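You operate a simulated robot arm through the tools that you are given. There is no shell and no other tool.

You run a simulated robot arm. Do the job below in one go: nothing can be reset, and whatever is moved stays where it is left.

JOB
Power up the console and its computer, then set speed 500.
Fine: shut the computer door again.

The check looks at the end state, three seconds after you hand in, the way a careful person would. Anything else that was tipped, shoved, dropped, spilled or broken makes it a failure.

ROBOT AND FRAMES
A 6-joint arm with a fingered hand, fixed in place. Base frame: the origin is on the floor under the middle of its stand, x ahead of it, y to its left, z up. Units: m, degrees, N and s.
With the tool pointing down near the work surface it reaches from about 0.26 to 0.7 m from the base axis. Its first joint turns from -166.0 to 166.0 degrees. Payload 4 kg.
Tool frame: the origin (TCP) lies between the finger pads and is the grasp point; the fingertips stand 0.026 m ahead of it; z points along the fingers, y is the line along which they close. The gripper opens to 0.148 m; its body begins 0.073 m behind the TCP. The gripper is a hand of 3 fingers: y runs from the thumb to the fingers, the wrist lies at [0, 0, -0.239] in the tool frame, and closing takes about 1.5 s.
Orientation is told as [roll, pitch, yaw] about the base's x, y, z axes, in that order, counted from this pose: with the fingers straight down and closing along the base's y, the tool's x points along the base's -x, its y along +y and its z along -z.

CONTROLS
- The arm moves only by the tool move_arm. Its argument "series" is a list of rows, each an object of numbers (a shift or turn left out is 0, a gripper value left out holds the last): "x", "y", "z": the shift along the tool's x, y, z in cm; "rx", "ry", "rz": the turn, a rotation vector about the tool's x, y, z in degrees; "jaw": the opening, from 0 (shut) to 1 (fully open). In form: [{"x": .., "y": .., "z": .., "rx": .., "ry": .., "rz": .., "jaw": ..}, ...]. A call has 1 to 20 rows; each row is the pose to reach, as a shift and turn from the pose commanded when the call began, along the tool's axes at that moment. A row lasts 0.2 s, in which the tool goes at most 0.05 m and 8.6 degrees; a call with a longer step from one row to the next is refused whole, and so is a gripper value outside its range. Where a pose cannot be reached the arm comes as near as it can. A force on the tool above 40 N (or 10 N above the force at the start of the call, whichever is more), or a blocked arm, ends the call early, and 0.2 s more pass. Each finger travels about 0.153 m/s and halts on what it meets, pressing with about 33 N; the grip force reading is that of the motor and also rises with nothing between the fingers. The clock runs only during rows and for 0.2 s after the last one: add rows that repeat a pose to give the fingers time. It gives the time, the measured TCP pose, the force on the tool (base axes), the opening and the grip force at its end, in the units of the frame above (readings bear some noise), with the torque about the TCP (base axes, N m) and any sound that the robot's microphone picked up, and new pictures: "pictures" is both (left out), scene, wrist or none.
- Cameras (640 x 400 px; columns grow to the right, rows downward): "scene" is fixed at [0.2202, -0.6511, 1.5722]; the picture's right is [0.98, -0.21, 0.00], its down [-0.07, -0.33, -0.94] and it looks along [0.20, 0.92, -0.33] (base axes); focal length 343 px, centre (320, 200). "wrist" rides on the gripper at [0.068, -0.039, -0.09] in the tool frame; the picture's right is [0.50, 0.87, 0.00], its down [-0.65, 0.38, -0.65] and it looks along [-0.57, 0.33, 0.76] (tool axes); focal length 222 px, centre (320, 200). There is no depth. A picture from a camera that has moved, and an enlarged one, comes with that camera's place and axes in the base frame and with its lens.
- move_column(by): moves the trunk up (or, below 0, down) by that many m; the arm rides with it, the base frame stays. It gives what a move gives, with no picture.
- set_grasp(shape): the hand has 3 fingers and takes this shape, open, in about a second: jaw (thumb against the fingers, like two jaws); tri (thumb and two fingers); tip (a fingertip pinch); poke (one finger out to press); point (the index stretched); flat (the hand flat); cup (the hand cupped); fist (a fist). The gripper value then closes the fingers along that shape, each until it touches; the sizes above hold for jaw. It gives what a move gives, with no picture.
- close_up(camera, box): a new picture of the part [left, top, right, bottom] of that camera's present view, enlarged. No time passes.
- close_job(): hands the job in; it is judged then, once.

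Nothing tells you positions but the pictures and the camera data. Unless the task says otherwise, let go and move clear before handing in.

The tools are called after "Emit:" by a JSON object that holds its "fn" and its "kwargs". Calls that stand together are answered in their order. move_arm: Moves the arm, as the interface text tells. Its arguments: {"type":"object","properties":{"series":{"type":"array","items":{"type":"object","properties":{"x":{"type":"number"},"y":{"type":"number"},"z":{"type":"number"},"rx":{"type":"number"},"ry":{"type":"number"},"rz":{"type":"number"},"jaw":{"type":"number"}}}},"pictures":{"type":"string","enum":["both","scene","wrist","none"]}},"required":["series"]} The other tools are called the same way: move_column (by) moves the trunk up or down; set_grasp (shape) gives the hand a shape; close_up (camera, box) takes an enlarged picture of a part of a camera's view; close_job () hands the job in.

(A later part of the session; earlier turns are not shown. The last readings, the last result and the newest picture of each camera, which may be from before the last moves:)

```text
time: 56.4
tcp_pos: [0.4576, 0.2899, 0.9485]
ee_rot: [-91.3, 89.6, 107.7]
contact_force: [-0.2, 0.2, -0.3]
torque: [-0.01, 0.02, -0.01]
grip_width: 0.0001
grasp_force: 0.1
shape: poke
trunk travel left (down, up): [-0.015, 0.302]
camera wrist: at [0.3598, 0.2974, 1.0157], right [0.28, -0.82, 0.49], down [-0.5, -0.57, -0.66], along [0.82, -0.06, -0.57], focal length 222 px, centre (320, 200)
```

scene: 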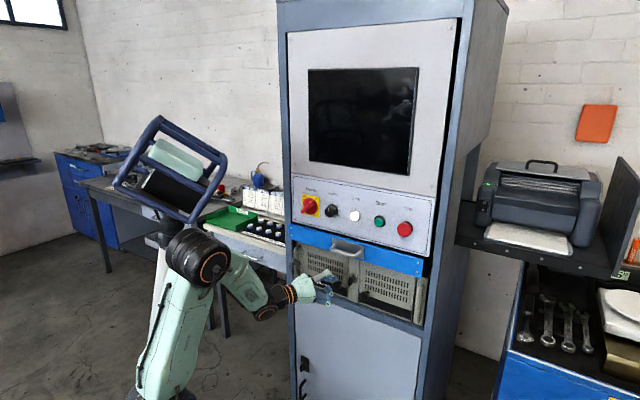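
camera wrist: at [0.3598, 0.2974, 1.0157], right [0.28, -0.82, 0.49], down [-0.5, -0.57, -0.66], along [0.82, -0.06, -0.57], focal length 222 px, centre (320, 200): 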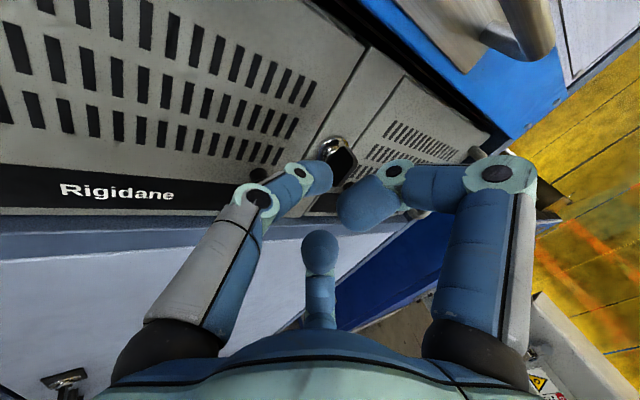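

Emit:
{"fn": "close_up", "kwargs": {"camera": "wrist", "box": [270, 110, 390, 210]}}

Emit:
{"fn": "close_up", "kwargs": {"camera": "scene", "box": [305, 250, 375, 300]}}

```text
4.00 times, centred on (330, 160) of wrist
camera zoom: at [0.3598, 0.2974, 1.0157], right [0.28, -0.82, 0.49], down [-0.5, -0.57, -0.66], along [0.82, -0.06, -0.57], focal length 888 px, centre (280, 360)
```

zoom: 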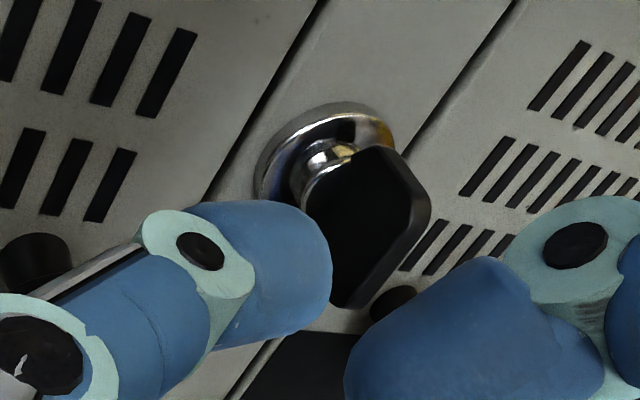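

```text
8.00 times, centred on (340, 275) of scene
camera zoom: at [0.2202, -0.6511, 1.5722], right [0.98, -0.21, 0.0], down [-0.07, -0.33, -0.94], along [0.2, 0.92, -0.33], focal length 2742 px, centre (160, -400)
```

zoom: 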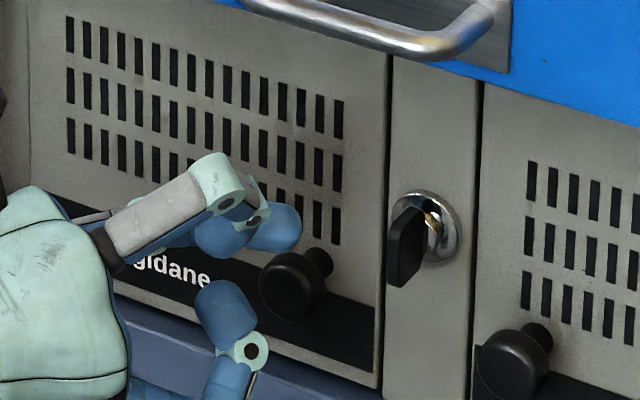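

The fingertip is left of the key at the right height. I'll advance to its depth, then push to the right in small steps.

Emit:
{"fn": "move_arm", "kwargs": {"series": [{"z": 2.0}, {"z": 3.6}, {"y": 0.46, "z": 3.8}, {"y": 0.92, "z": 4.0}, {"y": 1.37, "z": 4.2}, {"y": 1.83, "z": 4.4}], "pictures": "both"}}

Emit:
{"fn": "close_up", "kwargs": {"camera": "wrist", "box": [270, 110, 390, 210]}}

Emit:
{"fn": "close_up", "kwargs": {"camera": "scene", "box": [305, 250, 375, 300]}}

```text
time: 57.8
tcp_pos: [0.5056, 0.2869, 0.9477]
ee_rot: [-96.9, 89.5, 101.9]
contact_force: [-3.0, 3.0, 1.7]
torque: [0.03, -0.01, 0.06]
grip_width: 0.0
grasp_force: 0.1
shape: poke
trunk travel left (down, up): [-0.015, 0.302]
camera wrist: at [0.4066, 0.2941, 1.0157], right [0.28, -0.82, 0.49], down [-0.5, -0.56, -0.66], along [0.82, -0.06, -0.57], focal length 222 px, centre (320, 200)
```

scene: 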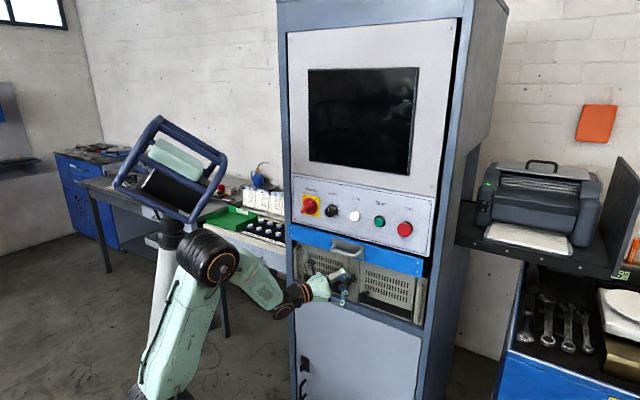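
wrist: 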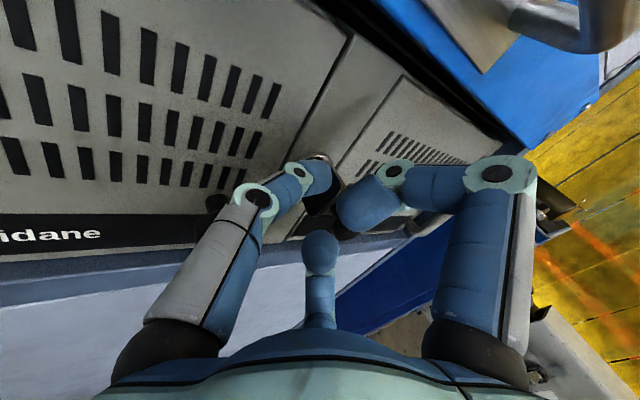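

```text
4.00 times, centred on (330, 160) of wrist
camera zoom: at [0.4066, 0.2941, 1.0157], right [0.28, -0.82, 0.49], down [-0.5, -0.56, -0.66], along [0.82, -0.06, -0.57], focal length 888 px, centre (280, 360)
```

zoom: 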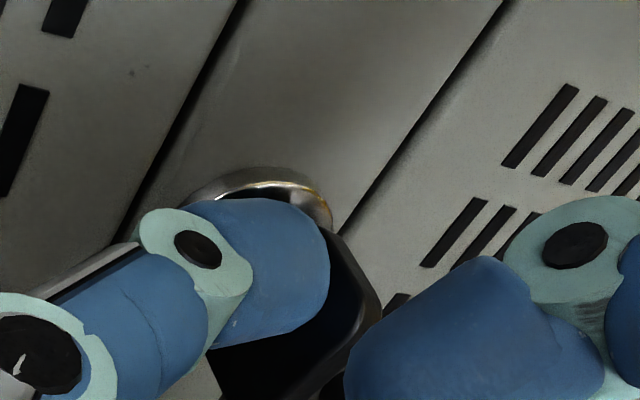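

```text
8.00 times, centred on (340, 275) of scene
camera zoom: at [0.2202, -0.6511, 1.5722], right [0.98, -0.21, 0.0], down [-0.07, -0.33, -0.94], along [0.2, 0.92, -0.33], focal length 2742 px, centre (160, -400)
```

zoom: 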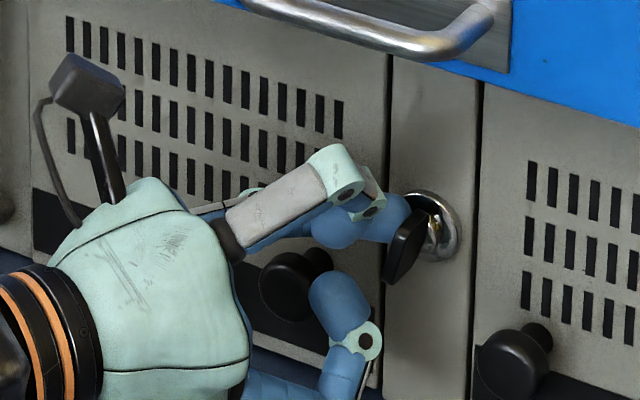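

The key is turning clockwise with little force. I'll keep pushing right.

Emit:
{"fn": "move_arm", "kwargs": {"series": [{"y": 0.46, "z": 0.2}, {"y": 0.92, "z": 0.4}, {"y": 1.37, "z": 0.6}, {"y": 1.83, "z": 0.8}], "pictures": "wrist"}}

Emit:
{"fn": "close_up", "kwargs": {"camera": "wrist", "box": [270, 110, 390, 210]}}

Emit:
{"fn": "close_up", "kwargs": {"camera": "scene", "box": [305, 250, 375, 300]}}

```text
time: 58.8
tcp_pos: [0.5175, 0.2712, 0.9491]
ee_rot: [-105.6, 89.6, 93.2]
contact_force: [-3.5, 3.5, 7.6]
torque: [0.14, 0.03, 0.03]
grip_width: 0.0
grasp_force: 0.0
shape: poke
trunk travel left (down, up): [-0.015, 0.302]
camera wrist: at [0.4197, 0.2795, 1.0163], right [0.28, -0.82, 0.49], down [-0.5, -0.56, -0.66], along [0.82, -0.06, -0.57], focal length 222 px, centre (320, 200)
```

wrist: 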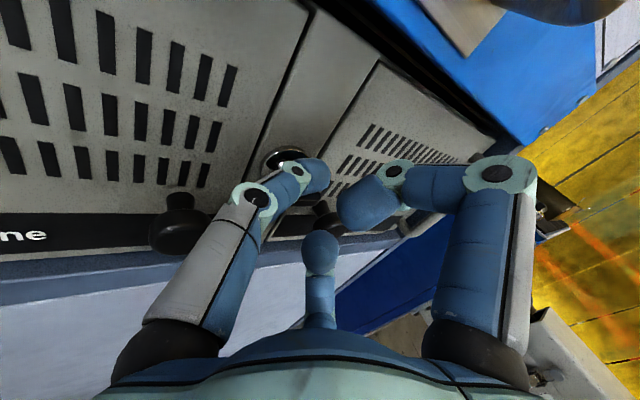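

```text
4.00 times, centred on (330, 160) of wrist
camera zoom: at [0.4197, 0.2795, 1.0163], right [0.28, -0.82, 0.49], down [-0.5, -0.56, -0.66], along [0.82, -0.06, -0.57], focal length 888 px, centre (280, 360)
```

zoom: 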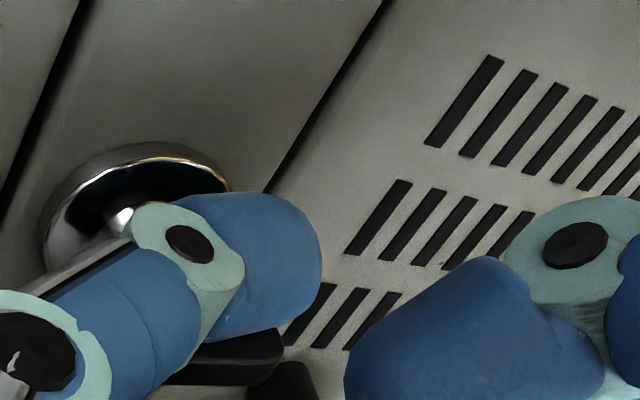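

```text
8.00 times, centred on (340, 275) of scene
camera zoom: at [0.2202, -0.6511, 1.5722], right [0.98, -0.21, 0.0], down [-0.07, -0.33, -0.94], along [0.2, 0.92, -0.33], focal length 2742 px, centre (160, -400)
```

zoom: 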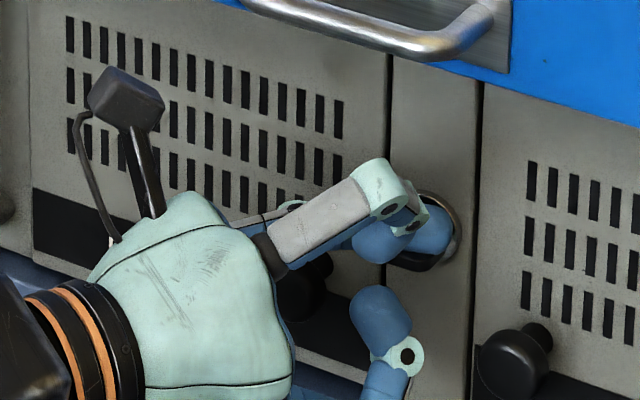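

The key is now roughly horizontal under the fingertip. I'll press down slightly to complete the turn, then back off and look.

Emit:
{"fn": "move_arm", "kwargs": {"series": [{"x": -0.25}, {"x": -0.45}, {"x": 0.2}, {"x": 0.4, "z": -1.0}, {"x": 0.4, "z": -3.5}, {"x": 0.4, "z": -6}], "pictures": "wrist"}}

Emit:
{"fn": "close_up", "kwargs": {"camera": "scene", "box": [305, 240, 385, 300]}}

Emit:
{"fn": "close_up", "kwargs": {"camera": "wrist", "box": [230, 60, 430, 210]}}

```text
time: 60.2
tcp_pos: [0.4623, 0.2519, 0.9522]
ee_rot: [-81.6, 89.5, 117.3]
contact_force: [0.2, -0.1, 0.4]
torque: [-0.02, 0.02, -0.01]
grip_width: 0.0001
grasp_force: 0.1
shape: poke
trunk travel left (down, up): [-0.015, 0.302]
camera wrist: at [0.3637, 0.26, 1.0189], right [0.28, -0.82, 0.49], down [-0.5, -0.56, -0.66], along [0.82, -0.06, -0.57], focal length 222 px, centre (320, 200)
```

wrist: 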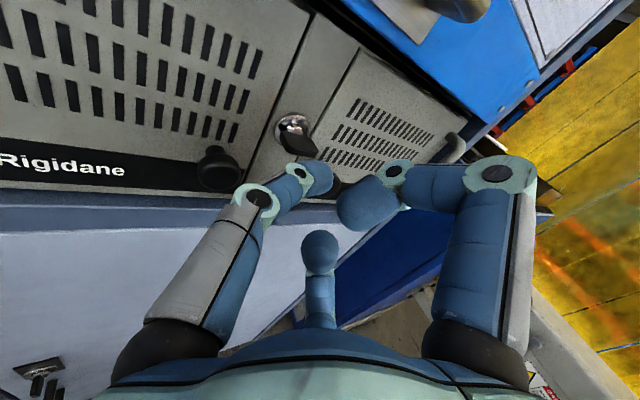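

```text
6.67 times, centred on (345, 270) of scene
camera zoom: at [0.2202, -0.6511, 1.5722], right [0.98, -0.21, 0.0], down [-0.07, -0.33, -0.94], along [0.2, 0.92, -0.33], focal length 2285 px, centre (153, -267)
```

zoom: 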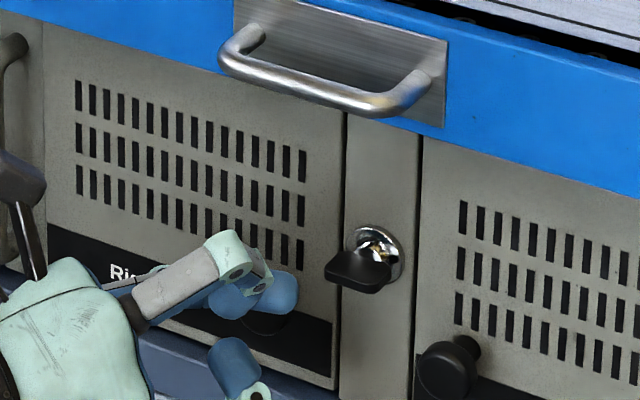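

```text
2.67 times, centred on (330, 135) of wrist
camera zoom: at [0.3637, 0.26, 1.0189], right [0.28, -0.82, 0.49], down [-0.5, -0.56, -0.66], along [0.82, -0.06, -0.57], focal length 592 px, centre (293, 373)
```

zoom: 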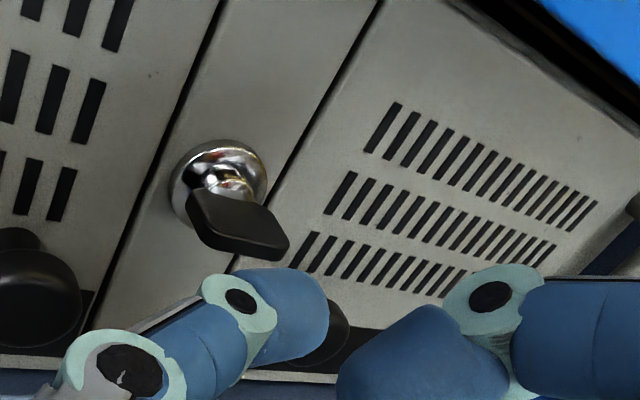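

The key is now horizontal — the lock has turned. I'll return in front of the left knob and re-open the hand for another pull.

Emit:
{"fn": "move_arm", "kwargs": {"series": [{"y": -1, "z": -1.2, "rx": 1.2, "ry": 0.1, "rz": -7.5}, {"x": -1, "y": -3, "z": -2.16, "rx": 2.4, "ry": 0.3, "rz": -15}, {"x": -3, "y": -5.15, "z": -2.16, "rx": 3.6, "ry": 0.7, "rz": -22.5}, {"x": -4.87, "y": -5.15, "z": -2.16, "rx": 4.8, "ry": 1.26, "rz": -30}], "pictures": "wrist"}}

```text
time: 61.2
tcp_pos: [0.4253, 0.2943, 0.904]
ee_rot: [89.9, 60.3, -66.2]
contact_force: [-0.2, 0.3, 1.8]
torque: [-0.01, -0.03, 0.0]
grip_width: 0.0
grasp_force: 0.1
shape: poke
trunk travel left (down, up): [-0.015, 0.302]
camera wrist: at [0.3148, 0.3207, 0.9426], right [0.2, -0.46, 0.86], down [-0.34, -0.86, -0.38], along [0.92, -0.21, -0.33], focal length 222 px, centre (320, 200)
```

wrist: 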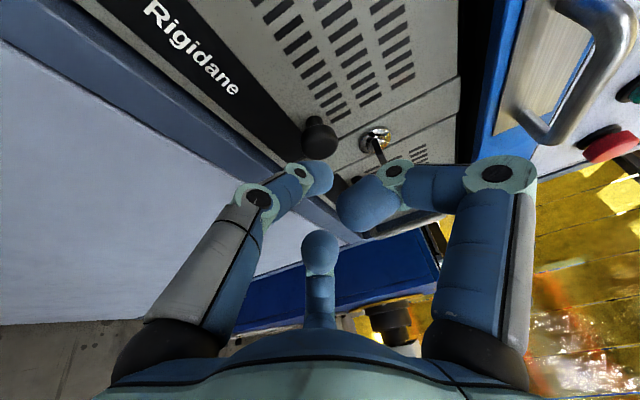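

In position in front of the left knob. Setting the hand back to "jaw".

Emit:
{"fn": "set_grasp", "kwargs": {"shape": "jaw"}}

Emit:
{"fn": "move_arm", "kwargs": {"series": [{"jaw": 0.35}, {"jaw": 0.35}, {"jaw": 0.35}, {"jaw": 0.35}, {"jaw": 0.35}], "pictures": "wrist"}}

Emit:
{"fn": "close_up", "kwargs": {"camera": "wrist", "box": [240, 80, 400, 200]}}

```text
time: 62.1
tcp_pos: [0.4252, 0.2935, 0.9034]
ee_rot: [90.1, 60.5, -66.2]
contact_force: [0.4, -0.3, 0.4]
torque: [-0.02, -0.04, 0.01]
grip_width: 0.148
grasp_force: 0.1
shape: jaw
trunk travel left (down, up): [-0.015, 0.302]
```

```text
time: 63.3
tcp_pos: [0.4255, 0.2936, 0.9038]
ee_rot: [90.1, 60.5, -66.3]
contact_force: [-0.3, 0.0, -0.1]
torque: [-0.02, -0.01, -0.01]
grip_width: 0.0521
grasp_force: 0.1
shape: jaw
trunk travel left (down, up): [-0.015, 0.302]
camera wrist: at [0.315, 0.3204, 0.9431], right [0.2, -0.46, 0.86], down [-0.34, -0.86, -0.38], along [0.92, -0.21, -0.33], focal length 222 px, centre (320, 200)
```

wrist: 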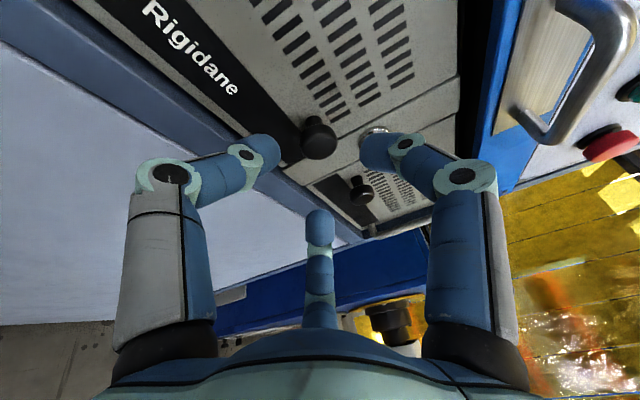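

```text
3.33 times, centred on (320, 140) of wrist
camera zoom: at [0.315, 0.3204, 0.9431], right [0.2, -0.46, 0.86], down [-0.34, -0.86, -0.38], along [0.92, -0.21, -0.33], focal length 740 px, centre (320, 400)
```

zoom: 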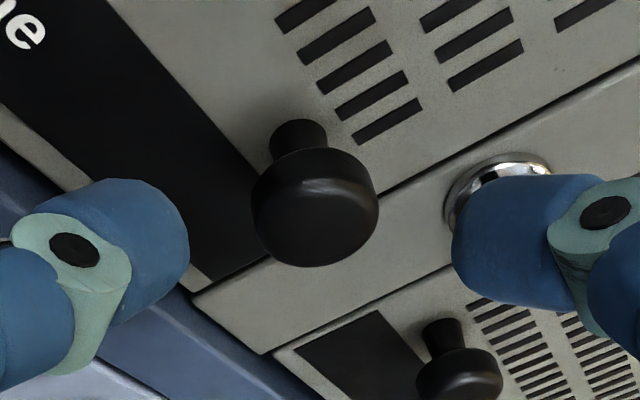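

The knob is again on the tool axis. Advancing 5.5 cm and closing.

Emit:
{"fn": "move_arm", "kwargs": {"series": [{"z": 1.8, "jaw": 0.35}, {"z": 3.6, "jaw": 0.35}, {"z": 4.8, "jaw": 0.35}, {"z": 5.5, "jaw": 0.35}, {"z": 5.5, "jaw": 0.2}, {"z": 5.5, "jaw": 0.1}, {"z": 5.5, "jaw": 0.0}, {"z": 5.5, "jaw": 0.0}, {"z": 5.5, "jaw": 0.0}, {"z": 5.5, "jaw": 0.0}], "pictures": "wrist"}}

Emit:
{"fn": "close_up", "kwargs": {"camera": "scene", "box": [305, 240, 385, 300]}}

```text
time: 65.5
tcp_pos: [0.4759, 0.316, 0.9039]
ee_rot: [90.0, 60.5, -66.3]
contact_force: [2.3, -1.4, -1.7]
torque: [-0.05, 0.13, -0.19]
grip_width: 0.019
grasp_force: 33.3
shape: jaw
trunk travel left (down, up): [-0.015, 0.302]
camera wrist: at [0.3655, 0.342, 0.9423], right [0.2, -0.46, 0.86], down [-0.34, -0.86, -0.38], along [0.92, -0.21, -0.33], focal length 222 px, centre (320, 200)
```

wrist: 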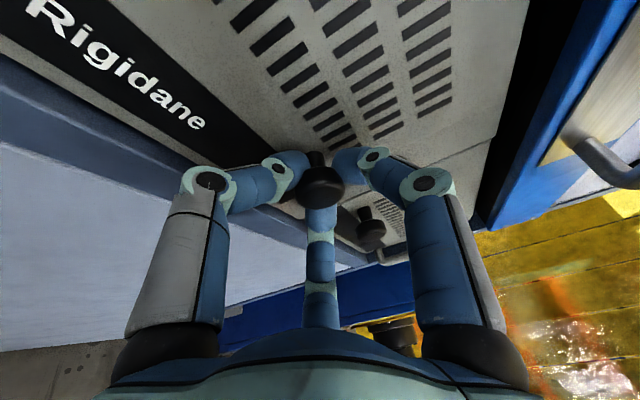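

```text
6.67 times, centred on (345, 270) of scene
camera zoom: at [0.2202, -0.6511, 1.5722], right [0.98, -0.21, 0.0], down [-0.07, -0.33, -0.94], along [0.2, 0.92, -0.33], focal length 2285 px, centre (153, -267)
```

zoom: 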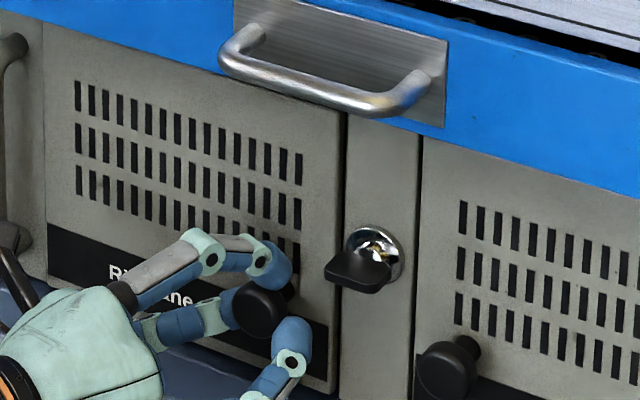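

Holding the knob behind its head again. Pulling in small steps to see whether the left door is now free.

Emit:
{"fn": "move_arm", "kwargs": {"series": [{"x": -0.02, "y": 0.035, "z": -0.57, "rx": -1.73, "ry": -1.0}, {"x": -0.035, "y": 0.06, "z": -1.14, "rx": -3.46, "ry": -2.0}], "pictures": "wrist"}}

Emit:
{"fn": "close_up", "kwargs": {"camera": "scene", "box": [305, 240, 385, 300]}}

```text
time: 66.1
tcp_pos: [0.4654, 0.3103, 0.9036]
ee_rot: [90.0, 60.6, -70.2]
contact_force: [3.6, -4.2, -2.6]
torque: [-0.04, 0.21, -0.27]
grip_width: 0.0189
grasp_force: 33.3
shape: jaw
trunk travel left (down, up): [-0.015, 0.302]
camera wrist: at [0.3574, 0.3442, 0.9423], right [0.17, -0.48, 0.86], down [-0.4, -0.83, -0.38], along [0.9, -0.28, -0.33], focal length 222 px, centre (320, 200)
```

wrist: 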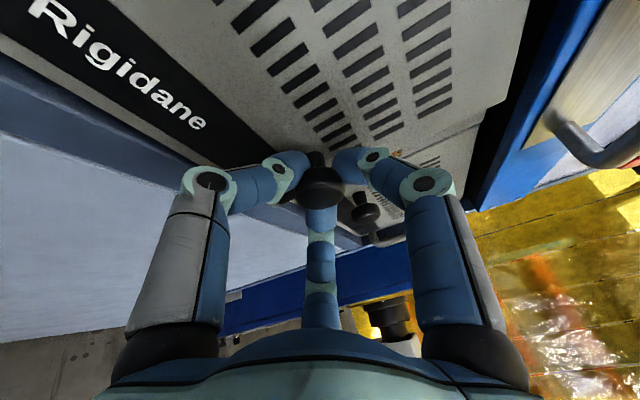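

```text
6.67 times, centred on (345, 270) of scene
camera zoom: at [0.2202, -0.6511, 1.5722], right [0.98, -0.21, 0.0], down [-0.07, -0.33, -0.94], along [0.2, 0.92, -0.33], focal length 2285 px, centre (153, -267)
```

zoom: 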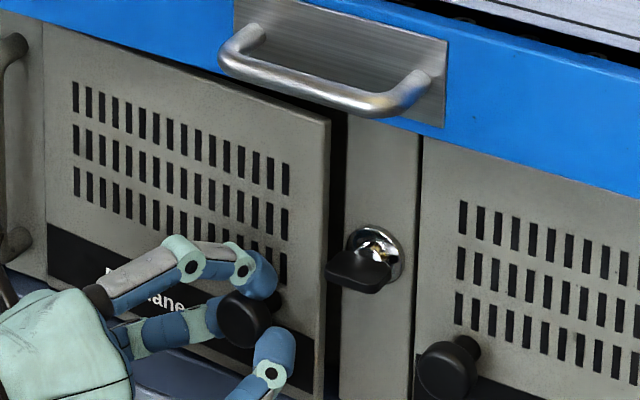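

The left door swings open now — it was locked by the key. I'll keep following its arc around the left hinge to about 45°.

Emit:
{"fn": "move_arm", "kwargs": {"series": [{"x": -0.035, "y": 0.06, "z": -1.43, "rx": -4.33, "ry": -2.5}, {"x": -0.01, "y": 0.02, "z": -2.87, "rx": -8.66, "ry": -5}, {"x": 0.07, "y": -0.12, "z": -4.29, "rx": -12.99, "ry": -7.5}, {"x": 0.225, "y": -0.39, "z": -5.68, "rx": -17.32, "ry": -10}, {"x": 0.435, "y": -0.753, "z": -7.05, "rx": -21.65, "ry": -12.5}, {"x": 0.705, "y": -1.22, "z": -8.38, "rx": -25.98, "ry": -15}, {"x": 1.03, "y": -1.78, "z": -9.67, "rx": -30.3, "ry": -17.5}, {"x": 1.405, "y": -2.43, "z": -10.87, "rx": -34.64, "ry": -20}], "pictures": "both"}}

Emit:
{"fn": "close_up", "kwargs": {"camera": "scene", "box": [275, 225, 385, 310]}}

```text
time: 67.9
tcp_pos: [0.3532, 0.2997, 0.9044]
ee_rot: [89.2, 60.3, -111.0]
contact_force: [0.2, -13.6, -10.9]
torque: [0.02, 0.31, -0.66]
grip_width: 0.019
grasp_force: 33.1
shape: jaw
trunk travel left (down, up): [-0.015, 0.302]
camera wrist: at [0.2922, 0.3946, 0.9434], right [-0.17, -0.48, 0.86], down [-0.84, -0.38, -0.38], along [0.51, -0.79, -0.34], focal length 222 px, centre (320, 200)
```

scene: 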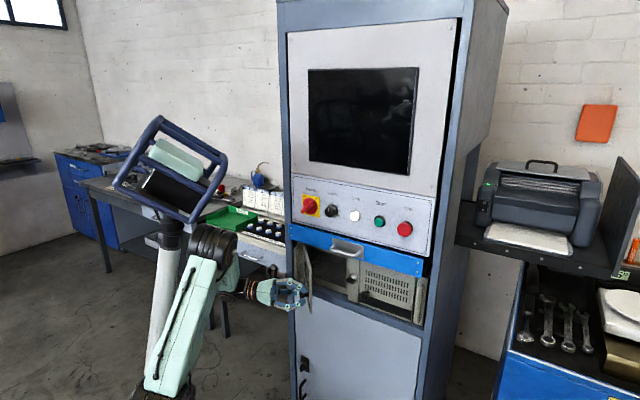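
wrist: 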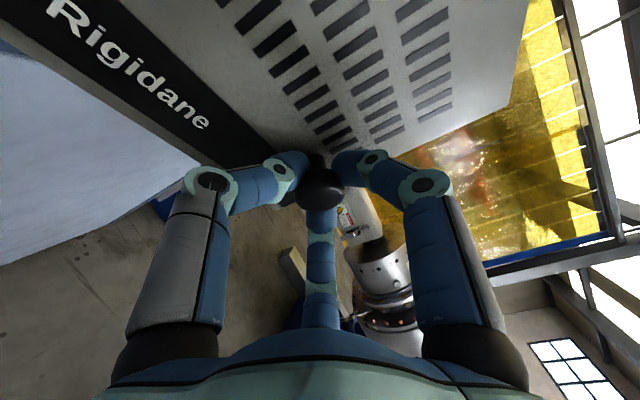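

```text
4.71 times, centred on (330, 268) of scene
camera zoom: at [0.2202, -0.6511, 1.5722], right [0.98, -0.21, 0.0], down [-0.07, -0.33, -0.94], along [0.2, 0.92, -0.33], focal length 1613 px, centre (273, -118)
```

zoom: 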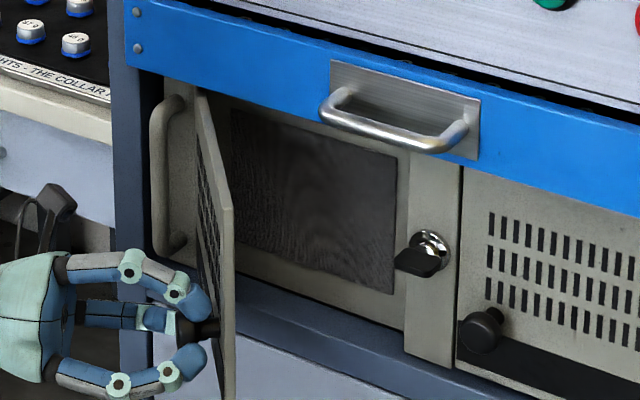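

The left door is open, showing a dark panel inside. I'll zoom in to look for the power button.

Emit:
{"fn": "close_up", "kwargs": {"camera": "scene", "box": [308, 240, 368, 300]}}

Emit:
{"fn": "close_up", "kwargs": {"camera": "scene", "box": [300, 240, 345, 275]}}

Emit:
{"fn": "close_up", "kwargs": {"camera": "wrist", "box": [250, 130, 400, 250]}}

```text
6.67 times, centred on (338, 270) of scene
camera zoom: at [0.2202, -0.6511, 1.5722], right [0.98, -0.21, 0.0], down [-0.07, -0.33, -0.94], along [0.2, 0.92, -0.33], focal length 2285 px, centre (200, -267)
```

zoom: 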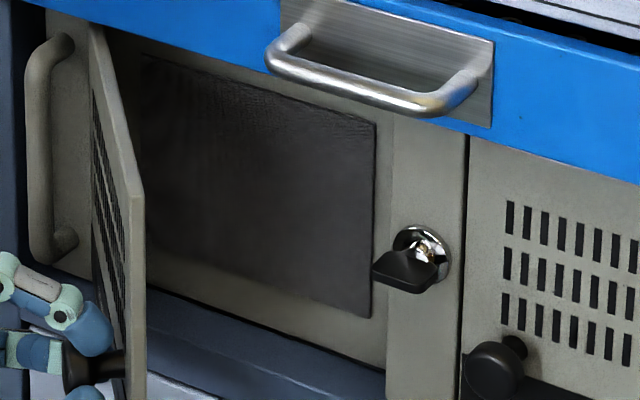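

```text
11.43 times, centred on (322, 258) of scene
camera zoom: at [0.2202, -0.6511, 1.5722], right [0.98, -0.21, 0.0], down [-0.07, -0.33, -0.94], along [0.2, 0.92, -0.33], focal length 3916 px, centre (291, -457)
```

zoom: 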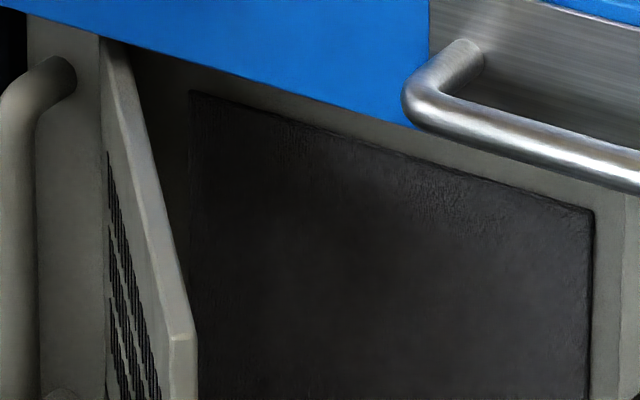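

```text
3.33 times, centred on (325, 190) of wrist
camera zoom: at [0.2922, 0.3946, 0.9434], right [-0.17, -0.48, 0.86], down [-0.84, -0.38, -0.38], along [0.51, -0.79, -0.34], focal length 740 px, centre (303, 233)
```

zoom: 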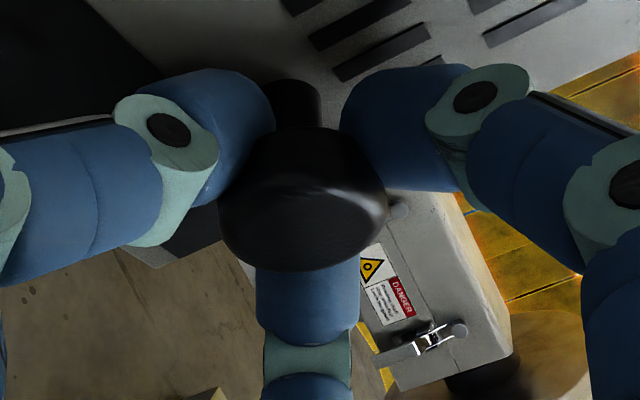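

Behind the left door there is only a filter mat, so the power button must be behind the right door. I'll swing the left door shut again along the same arc.

Emit:
{"fn": "move_arm", "kwargs": {"series": [{"x": 0.105, "y": -0.18, "z": 1.42, "rx": 4.33, "ry": 2.5}, {"x": 0.275, "y": -0.476, "z": 2.82, "rx": 8.66, "ry": 5}, {"x": 0.505, "y": -0.875, "z": 4.18, "rx": 12.99, "ry": 7.5}, {"x": 0.8, "y": -1.386, "z": 5.48, "rx": 17.32, "ry": 10}, {"x": 1.145, "y": -1.983, "z": 6.76, "rx": 21.65, "ry": 12.5}, {"x": 1.545, "y": -2.676, "z": 7.95, "rx": 25.98, "ry": 15}, {"x": 1.99, "y": -3.447, "z": 9.06, "rx": 30.31, "ry": 17.5}, {"x": 2.485, "y": -4.304, "z": 10.1, "rx": 34.64, "ry": 20}, {"x": 2.91, "y": -5.04, "z": 10.87, "rx": 38.1, "ry": 22}, {"x": 3.025, "y": -5.24, "z": 11.05, "rx": 38.97, "ry": 22.5}], "pictures": "wrist"}}

Emit:
{"fn": "close_up", "kwargs": {"camera": "scene", "box": [285, 235, 385, 305]}}

```text
time: 70.1
tcp_pos: [0.4798, 0.3184, 0.9021]
ee_rot: [90.0, 60.6, -65.3]
contact_force: [5.8, -5.6, -3.3]
torque: [-0.08, 0.2, -0.26]
grip_width: 0.0185
grasp_force: 33.4
shape: jaw
trunk travel left (down, up): [-0.015, 0.302]
camera wrist: at [0.3681, 0.3433, 0.9425], right [0.21, -0.46, 0.86], down [-0.32, -0.87, -0.38], along [0.92, -0.2, -0.33], focal length 222 px, centre (320, 200)
```

wrist: 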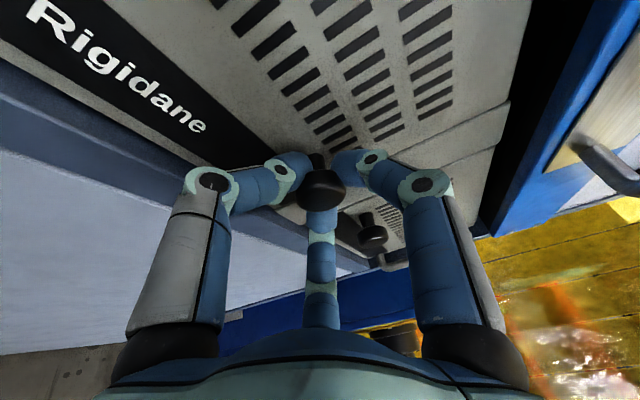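

```text
5.71 times, centred on (335, 270) of scene
camera zoom: at [0.2202, -0.6511, 1.5722], right [0.98, -0.21, 0.0], down [-0.07, -0.33, -0.94], along [0.2, 0.92, -0.33], focal length 1958 px, centre (234, -200)
```

zoom: 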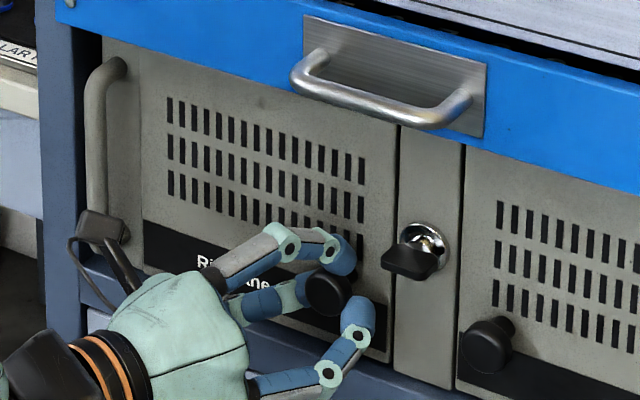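

The left door is shut again. I'll release the knob and back off.

Emit:
{"fn": "move_arm", "kwargs": {"series": [{"jaw": 0.15}, {"jaw": 0.3}, {"jaw": 0.4}, {"jaw": 0.4}, {"z": -2, "jaw": 0.4}, {"z": -4.5, "jaw": 0.4}, {"z": -6, "jaw": 0.4}], "pictures": "wrist"}}

Emit:
{"fn": "close_up", "kwargs": {"camera": "scene", "box": [285, 235, 385, 305]}}

```text
time: 71.7
tcp_pos: [0.4246, 0.2934, 0.9038]
ee_rot: [90.1, 60.5, -65.2]
contact_force: [0.2, -0.3, 0.1]
torque: [0.01, -0.02, 0.01]
grip_width: 0.0589
grasp_force: 0.1
shape: jaw
trunk travel left (down, up): [-0.015, 0.302]
camera wrist: at [0.3136, 0.3176, 0.9428], right [0.21, -0.46, 0.86], down [-0.32, -0.87, -0.38], along [0.92, -0.19, -0.33], focal length 222 px, centre (320, 200)
```

wrist: 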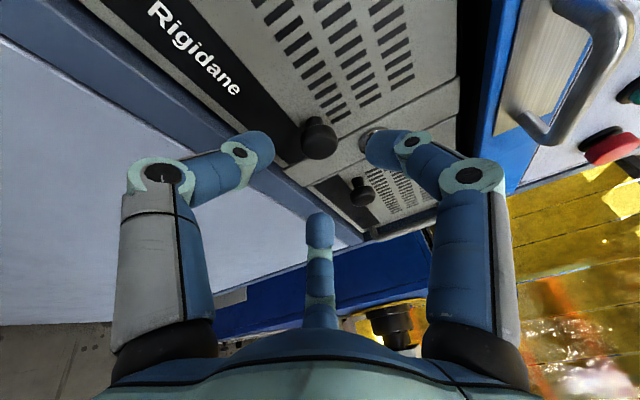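

```text
5.71 times, centred on (335, 270) of scene
camera zoom: at [0.2202, -0.6511, 1.5722], right [0.98, -0.21, 0.0], down [-0.07, -0.33, -0.94], along [0.2, 0.92, -0.33], focal length 1958 px, centre (234, -200)
```

zoom: 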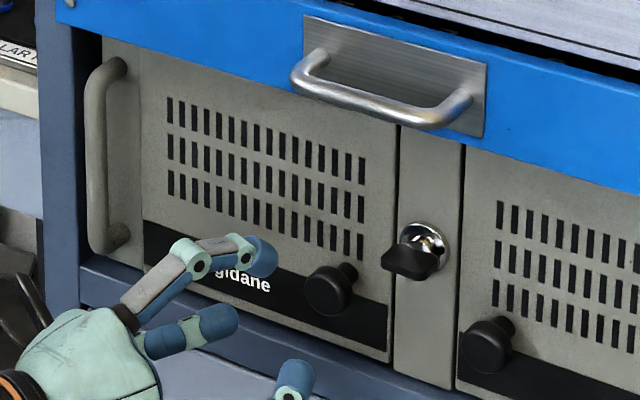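

Left door is flush and the hand is clear. To reach the right door with a workable wrist configuration, I'll pitch the tool straight down while moving back and up.

Emit:
{"fn": "move_arm", "kwargs": {"series": [{"x": 0.58, "y": 0.38, "z": -0.85, "rx": 4.1, "ry": -7.1}, {"x": 1.16, "y": 0.77, "z": -1.7, "rx": 8.2, "ry": -14.2}, {"x": 1.73, "y": 1.15, "z": -2.56, "rx": 12.3, "ry": -21.3}, {"x": 2.31, "y": 1.53, "z": -3.41, "rx": 16.4, "ry": -28.4}, {"x": 2.89, "y": 1.92, "z": -4.27, "rx": 20.5, "ry": -35.5}, {"x": 3.47, "y": 2.3, "z": -5.12, "rx": 24.6, "ry": -42.6}, {"x": 4.05, "y": 2.69, "z": -5.98, "rx": 28.7, "ry": -49.7}, {"x": 4.63, "y": 3.07, "z": -6.83, "rx": 32.8, "ry": -56.8}, {"x": 5.2, "y": 3.45, "z": -7.68, "rx": 36.9, "ry": -63.9}, {"x": 5.78, "y": 3.84, "z": -8.54, "rx": 41, "ry": -71}, {"x": 6.36, "y": 4.22, "z": -9.39, "rx": 45, "ry": -77.9}], "pictures": "both"}}

```text
time: 74.1
tcp_pos: [0.3682, 0.1597, 0.9454]
ee_rot: [-13.9, 13.2, -126.8]
contact_force: [-0.6, -0.7, -0.5]
torque: [-0.02, 0.02, 0.01]
grip_width: 0.0594
grasp_force: 0.1
shape: jaw
out of reach, approached as far as the arm can: row 4, 5, 6, 7, 8, 9, 10, 11
trunk travel left (down, up): [-0.015, 0.302]
camera wrist: at [0.3814, 0.2054, 1.0541], right [0.99, -0.08, -0.09], down [-0.04, -0.92, 0.38], along [-0.11, -0.38, -0.92], focal length 222 px, centre (320, 200)
```

scene: 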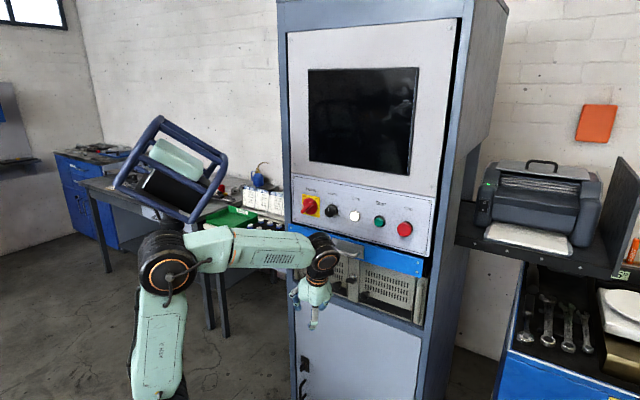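
wrist: 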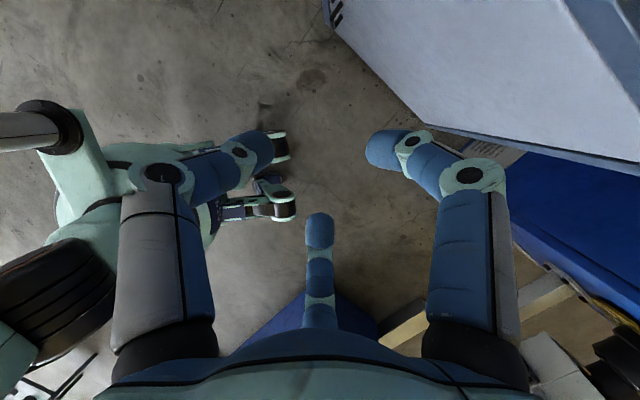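

The wrist roll joint reached its end. I'll unwind it by rolling the tool positively while it points down in free space.

Emit:
{"fn": "move_arm", "kwargs": {"series": [{"rz": 8.5}, {"rz": 17}, {"rz": 25.5}, {"rz": 34}, {"rz": 42.5}, {"rz": 51}, {"rz": 59.5}, {"rz": 68}, {"rz": 76.5}, {"rz": 85}, {"rz": 93.5}, {"rz": 102}, {"rz": 110.5}, {"rz": 119}, {"rz": 127.5}, {"rz": 136}, {"rz": 144.5}, {"rz": 153}, {"rz": 161.5}, {"rz": 170}], "pictures": "wrist"}}

```text
time: 78.3
tcp_pos: [0.3663, 0.1625, 0.9462]
ee_rot: [11.4, -15.5, 63.1]
contact_force: [0.2, -0.1, -0.7]
torque: [-0.01, 0.02, 0.0]
grip_width: 0.0591
grasp_force: 0.1
shape: jaw
trunk travel left (down, up): [-0.015, 0.302]
camera wrist: at [0.3777, 0.0601, 1.0041], right [-1.0, -0.09, 0.03], down [-0.02, 0.5, 0.86], along [-0.09, 0.86, -0.5], focal length 222 px, centre (320, 200)
```

wrist: 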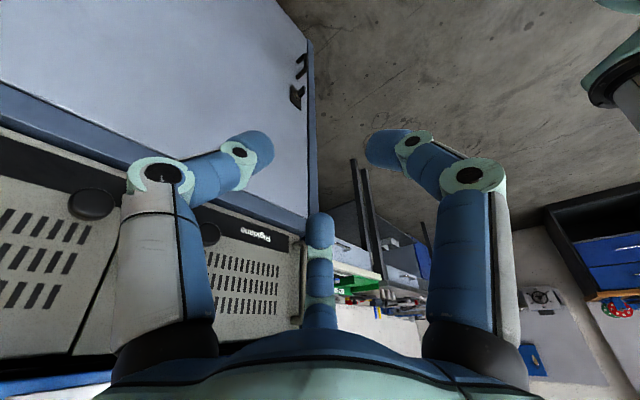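

The roll unwound cleanly. Next I'll move in front of the right door (still pointing down, clear of everything) while rolling to the orientation I want there.

Emit:
{"fn": "move_arm", "kwargs": {"series": [{"x": -0.11, "y": -0.43, "z": -0.34, "rx": 1.22, "ry": -0.7, "rz": 8.17}, {"x": -0.22, "y": -0.87, "z": -0.68, "rx": 2.44, "ry": -1.39, "rz": 16.3}, {"x": -0.33, "y": -1.3, "z": -1.01, "rx": 3.66, "ry": -2.09, "rz": 24.5}, {"x": -0.44, "y": -1.73, "z": -1.35, "rx": 4.88, "ry": -2.78, "rz": 32.7}, {"x": -0.55, "y": -2.17, "z": -1.69, "rx": 6.1, "ry": -3.48, "rz": 40.9}, {"x": -0.66, "y": -2.6, "z": -2.03, "rx": 7.32, "ry": -4.17, "rz": 49.0}, {"x": -0.77, "y": -3.03, "z": -2.37, "rx": 8.54, "ry": -4.87, "rz": 57.2}, {"x": -0.88, "y": -3.46, "z": -2.7, "rx": 9.76, "ry": -5.56, "rz": 65.4}, {"x": -0.99, "y": -3.9, "z": -3.04, "rx": 10.98, "ry": -6.26, "rz": 73.5}, {"x": -1.1, "y": -4.33, "z": -3.38, "rx": 12.2, "ry": -6.95, "rz": 81.7}, {"x": -1.2, "y": -4.76, "z": -3.72, "rx": 13.4, "ry": -7.65, "rz": 89.9}, {"x": -1.31, "y": -5.2, "z": -4.06, "rx": 14.6, "ry": -8.34, "rz": 98.0}, {"x": -1.42, "y": -5.63, "z": -4.39, "rx": 15.9, "ry": -9.04, "rz": 106.2}, {"x": -1.53, "y": -6.06, "z": -4.73, "rx": 17.1, "ry": -9.73, "rz": 114.4}, {"x": -1.64, "y": -6.5, "z": -5.07, "rx": 18.3, "ry": -10.4, "rz": 122.6}, {"x": -1.75, "y": -6.93, "z": -5.41, "rx": 19.5, "ry": -11.1, "rz": 130.7}, {"x": -1.86, "y": -7.36, "z": -5.75, "rx": 20.7, "ry": -11.8, "rz": 138.9}, {"x": -1.97, "y": -7.79, "z": -6.08, "rx": 22, "ry": -12.5, "rz": 147.1}, {"x": -2.08, "y": -8.23, "z": -6.42, "rx": 23.2, "ry": -13.2, "rz": 155.2}, {"x": -2.19, "y": -8.66, "z": -6.76, "rx": 24.4, "ry": -13.9, "rz": 163.4}], "pictures": "both"}}

```text
time: 82.5
tcp_pos: [0.4456, 0.0209, 0.9724]
ee_rot: [3.4, 14.1, -90.9]
contact_force: [-0.7, 1.0, -0.4]
torque: [-0.01, 0.0, 0.01]
grip_width: 0.0591
grasp_force: 0.1
shape: jaw
out of reach, approached as far as the arm can: row 3, 4, 5, 6, 7, 8, 9, 10, 11, 12, 13, 14, 15, 16, 17, 18, 19, 20
trunk travel left (down, up): [-0.015, 0.302]
camera wrist: at [0.4014, 0.0665, 1.0744], right [0.87, 0.46, 0.17], down [0.33, -0.81, 0.5], along [0.37, -0.38, -0.85], focal length 222 px, centre (320, 200)
```

scene: 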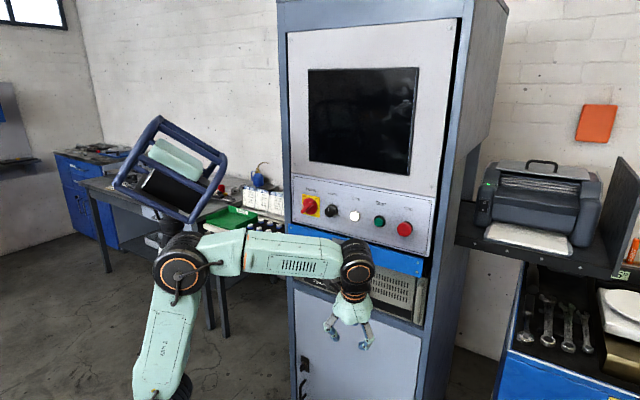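
wrist: 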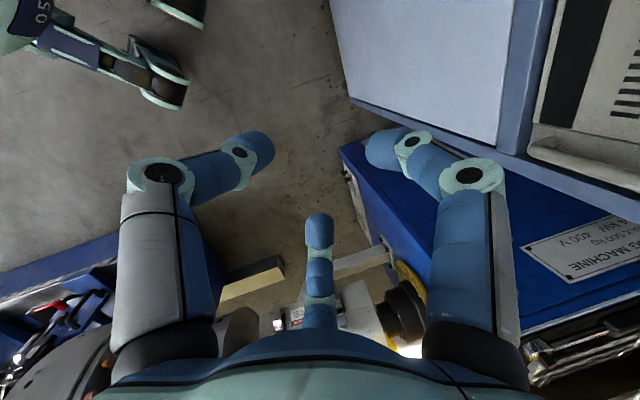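

The arm stopped short of the commanded pose again, with the tool a bit tilted. I'll test a plain 5 cm sideways move from here to find out what is limiting it.

Emit:
{"fn": "move_arm", "kwargs": {"series": [{"x": 2.44, "y": -0.08, "z": 0.61}, {"x": 4.88, "y": -0.16, "z": 1.22}], "pictures": "none"}}

```text
time: 83.1
tcp_pos: [0.4431, 0.0253, 0.9669]
ee_rot: [3.4, 14.2, -90.4]
contact_force: [0.1, -0.1, -0.6]
torque: [-0.01, -0.02, 0.01]
grip_width: 0.0591
grasp_force: 0.1
shape: jaw
out of reach, approached as far as the arm can: row 1, 2
trunk travel left (down, up): [-0.015, 0.302]
```

Sideways motion is refused outright, so some joint is at its end. I'll test small rolls each way to see which side is free.

Emit:
{"fn": "move_arm", "kwargs": {"series": [{"rz": 8}, {"rz": 16}], "pictures": "none"}}

```text
time: 83.7
tcp_pos: [0.4178, -0.0503, 0.9473]
ee_rot: [-0.3, 15.7, -106.0]
contact_force: [0.3, 0.5, 0.0]
torque: [-0.02, 0.0, 0.01]
grip_width: 0.0591
grasp_force: 0.0
shape: jaw
out of reach, approached as far as the arm can: row 1, 2
trunk travel left (down, up): [-0.015, 0.302]
```

Rolling further positive only swings the whole arm, so the wrist roll is at its upper end. I'll unwind back to the natural orientation at a pose I know works (pitched down, bearing 23°).

Emit:
{"fn": "move_arm", "kwargs": {"series": [{"x": 1.74, "y": -1.15, "z": -0.18, "rx": -1.02, "ry": -1.52, "rz": -8.11}, {"x": 3.48, "y": -2.3, "z": -0.36, "rx": -2.04, "ry": -3.04, "rz": -16.2}, {"x": 5.23, "y": -3.44, "z": -0.53, "rx": -3.06, "ry": -4.56, "rz": -24.3}, {"x": 6.97, "y": -4.59, "z": -0.71, "rx": -4.08, "ry": -6.08, "rz": -32.4}, {"x": 8.71, "y": -5.74, "z": -0.89, "rx": -5.09, "ry": -7.59, "rz": -40.6}, {"x": 10.45, "y": -6.89, "z": -1.07, "rx": -6.11, "ry": -9.11, "rz": -48.7}, {"x": 12.2, "y": -8.03, "z": -1.24, "rx": -7.13, "ry": -10.6, "rz": -56.8}, {"x": 13.9, "y": -9.18, "z": -1.42, "rx": -8.15, "ry": -12.2, "rz": -64.9}, {"x": 15.7, "y": -10.3, "z": -1.6, "rx": -9.17, "ry": -13.7, "rz": -73.0}, {"x": 17.4, "y": -11.5, "z": -1.78, "rx": -10.2, "ry": -15.2, "rz": -81.1}, {"x": 19.2, "y": -12.6, "z": -1.95, "rx": -11.2, "ry": -16.7, "rz": -89.2}, {"x": 20.9, "y": -13.8, "z": -2.13, "rx": -12.2, "ry": -18.2, "rz": -97.4}, {"x": 22.6, "y": -14.9, "z": -2.31, "rx": -13.2, "ry": -19.7, "rz": -105.5}, {"x": 24.4, "y": -16.1, "z": -2.49, "rx": -14.3, "ry": -21.3, "rz": -113.6}, {"x": 26.1, "y": -17.2, "z": -2.66, "rx": -15.3, "ry": -22.8, "rz": -121.7}, {"x": 27.9, "y": -18.4, "z": -2.84, "rx": -16.3, "ry": -24.3, "rz": -129.8}], "pictures": "both"}}

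```text
time: 87.1
tcp_pos: [0.3702, 0.0826, 1.0078]
ee_rot: [6.0, -30.7, 20.7]
contact_force: [0.9, -0.1, -0.8]
torque: [0.0, 0.01, 0.01]
grip_width: 0.0593
grasp_force: 0.1
shape: jaw
out of reach, approached as far as the arm can: row 2, 3, 4, 5, 6, 7, 8, 9, 10, 11, 12, 13, 14, 15, 16
trunk travel left (down, up): [-0.015, 0.302]
camera wrist: at [0.2906, 0.0018, 1.0459], right [-0.75, 0.64, -0.18], down [0.09, 0.36, 0.93], along [0.66, 0.68, -0.33], focal length 222 px, centre (320, 200)
```

scene: 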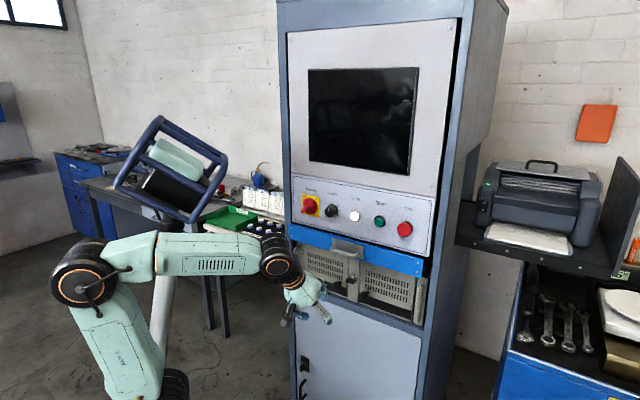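
wrist: 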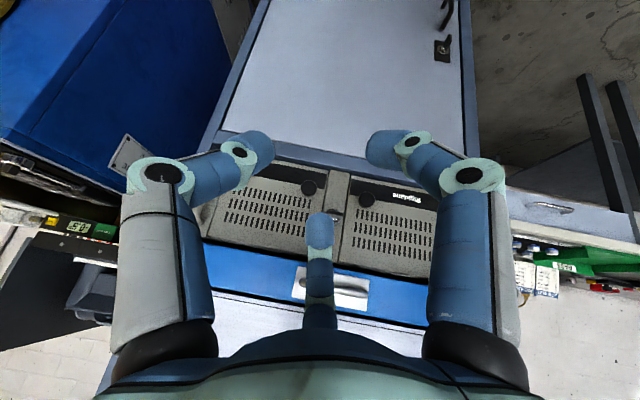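

I now think the forearm-roll joint is at its end with the wrist flipped, and pitching the tool up with the tool pointing left of the arm relieves it — which is just what the right door needs. I'll pitch up in front of the right door at bearing 47°.

Emit:
{"fn": "move_arm", "kwargs": {"series": [{"x": -1.2, "y": 0.4, "z": 0.87, "rx": -2.31, "ry": -7.16, "rz": -2.07}, {"x": -2.4, "y": 0.8, "z": 1.75, "rx": -4.62, "ry": -14.3, "rz": -4.15}, {"x": -3.6, "y": 1.2, "z": 2.62, "rx": -6.94, "ry": -21.5, "rz": -6.22}, {"x": -4.8, "y": 1.6, "z": 3.5, "rx": -9.25, "ry": -28.6, "rz": -8.3}, {"x": -6.0, "y": 2.0, "z": 4.37, "rx": -11.6, "ry": -35.8, "rz": -10.4}, {"x": -7.2, "y": 2.4, "z": 5.25, "rx": -13.9, "ry": -43.0, "rz": -12.4}, {"x": -8.4, "y": 2.8, "z": 6.12, "rx": -16.2, "ry": -50.1, "rz": -14.5}, {"x": -9.64, "y": 3.21, "z": 7.0, "rx": -18.5, "ry": -57.3, "rz": -16.6}], "pictures": "both"}}

```text
time: 88.9
tcp_pos: [0.4653, 0.1588, 1.0005]
ee_rot: [176.0, -89.8, -129.1]
contact_force: [-1.1, -0.5, 0.5]
torque: [-0.03, 0.01, 0.01]
grip_width: 0.0591
grasp_force: 0.1
shape: jaw
trunk travel left (down, up): [-0.015, 0.302]
camera wrist: at [0.4316, 0.0661, 0.931], right [-0.63, 0.59, -0.5], down [-0.72, -0.22, 0.65], along [0.28, 0.77, 0.57], focal length 222 px, centre (320, 200)
```

scene: 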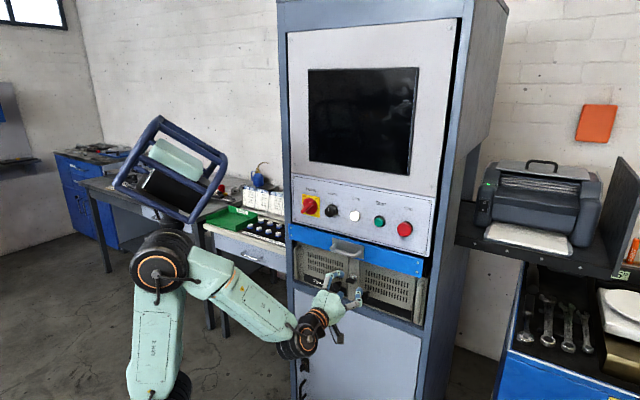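
wrist: 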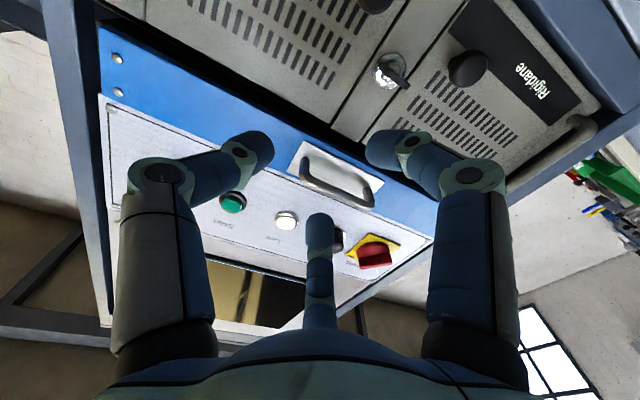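

Reached without complaint — this configuration works. Now roll +150° so the camera sits upper-left and one finger points up.

Emit:
{"fn": "move_arm", "kwargs": {"series": [{"rz": 8.4}, {"rz": 16.8}, {"rz": 25.2}, {"rz": 33.6}, {"rz": 42}, {"rz": 50.4}, {"rz": 58.8}, {"rz": 67.2}, {"rz": 75.6}, {"rz": 84}, {"rz": 92.4}, {"rz": 100.8}, {"rz": 109.2}, {"rz": 117.6}, {"rz": 126}, {"rz": 134.4}, {"rz": 142.8}, {"rz": 150}], "pictures": "wrist"}}

```text
time: 92.7
tcp_pos: [0.4648, 0.157, 1.0011]
ee_rot: [90.4, 60.1, -42.7]
contact_force: [0.6, 0.5, -0.4]
torque: [0.0, 0.02, -0.02]
grip_width: 0.0592
grasp_force: 0.0
shape: jaw
trunk travel left (down, up): [-0.015, 0.302]
camera wrist: at [0.3535, 0.1381, 1.0382], right [0.37, -0.34, 0.86], down [0.03, -0.92, -0.38], along [0.93, 0.17, -0.33], focal length 222 px, centre (320, 200)
```

wrist: 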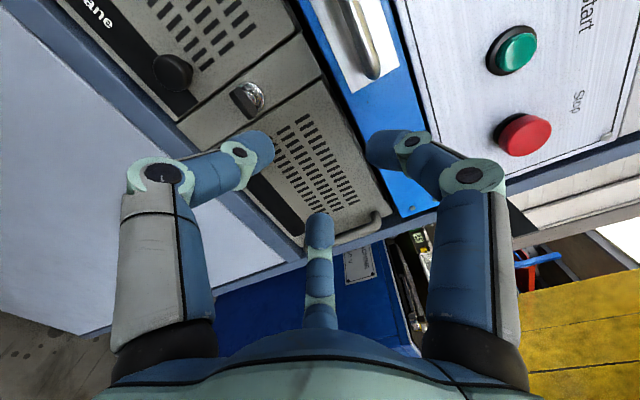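

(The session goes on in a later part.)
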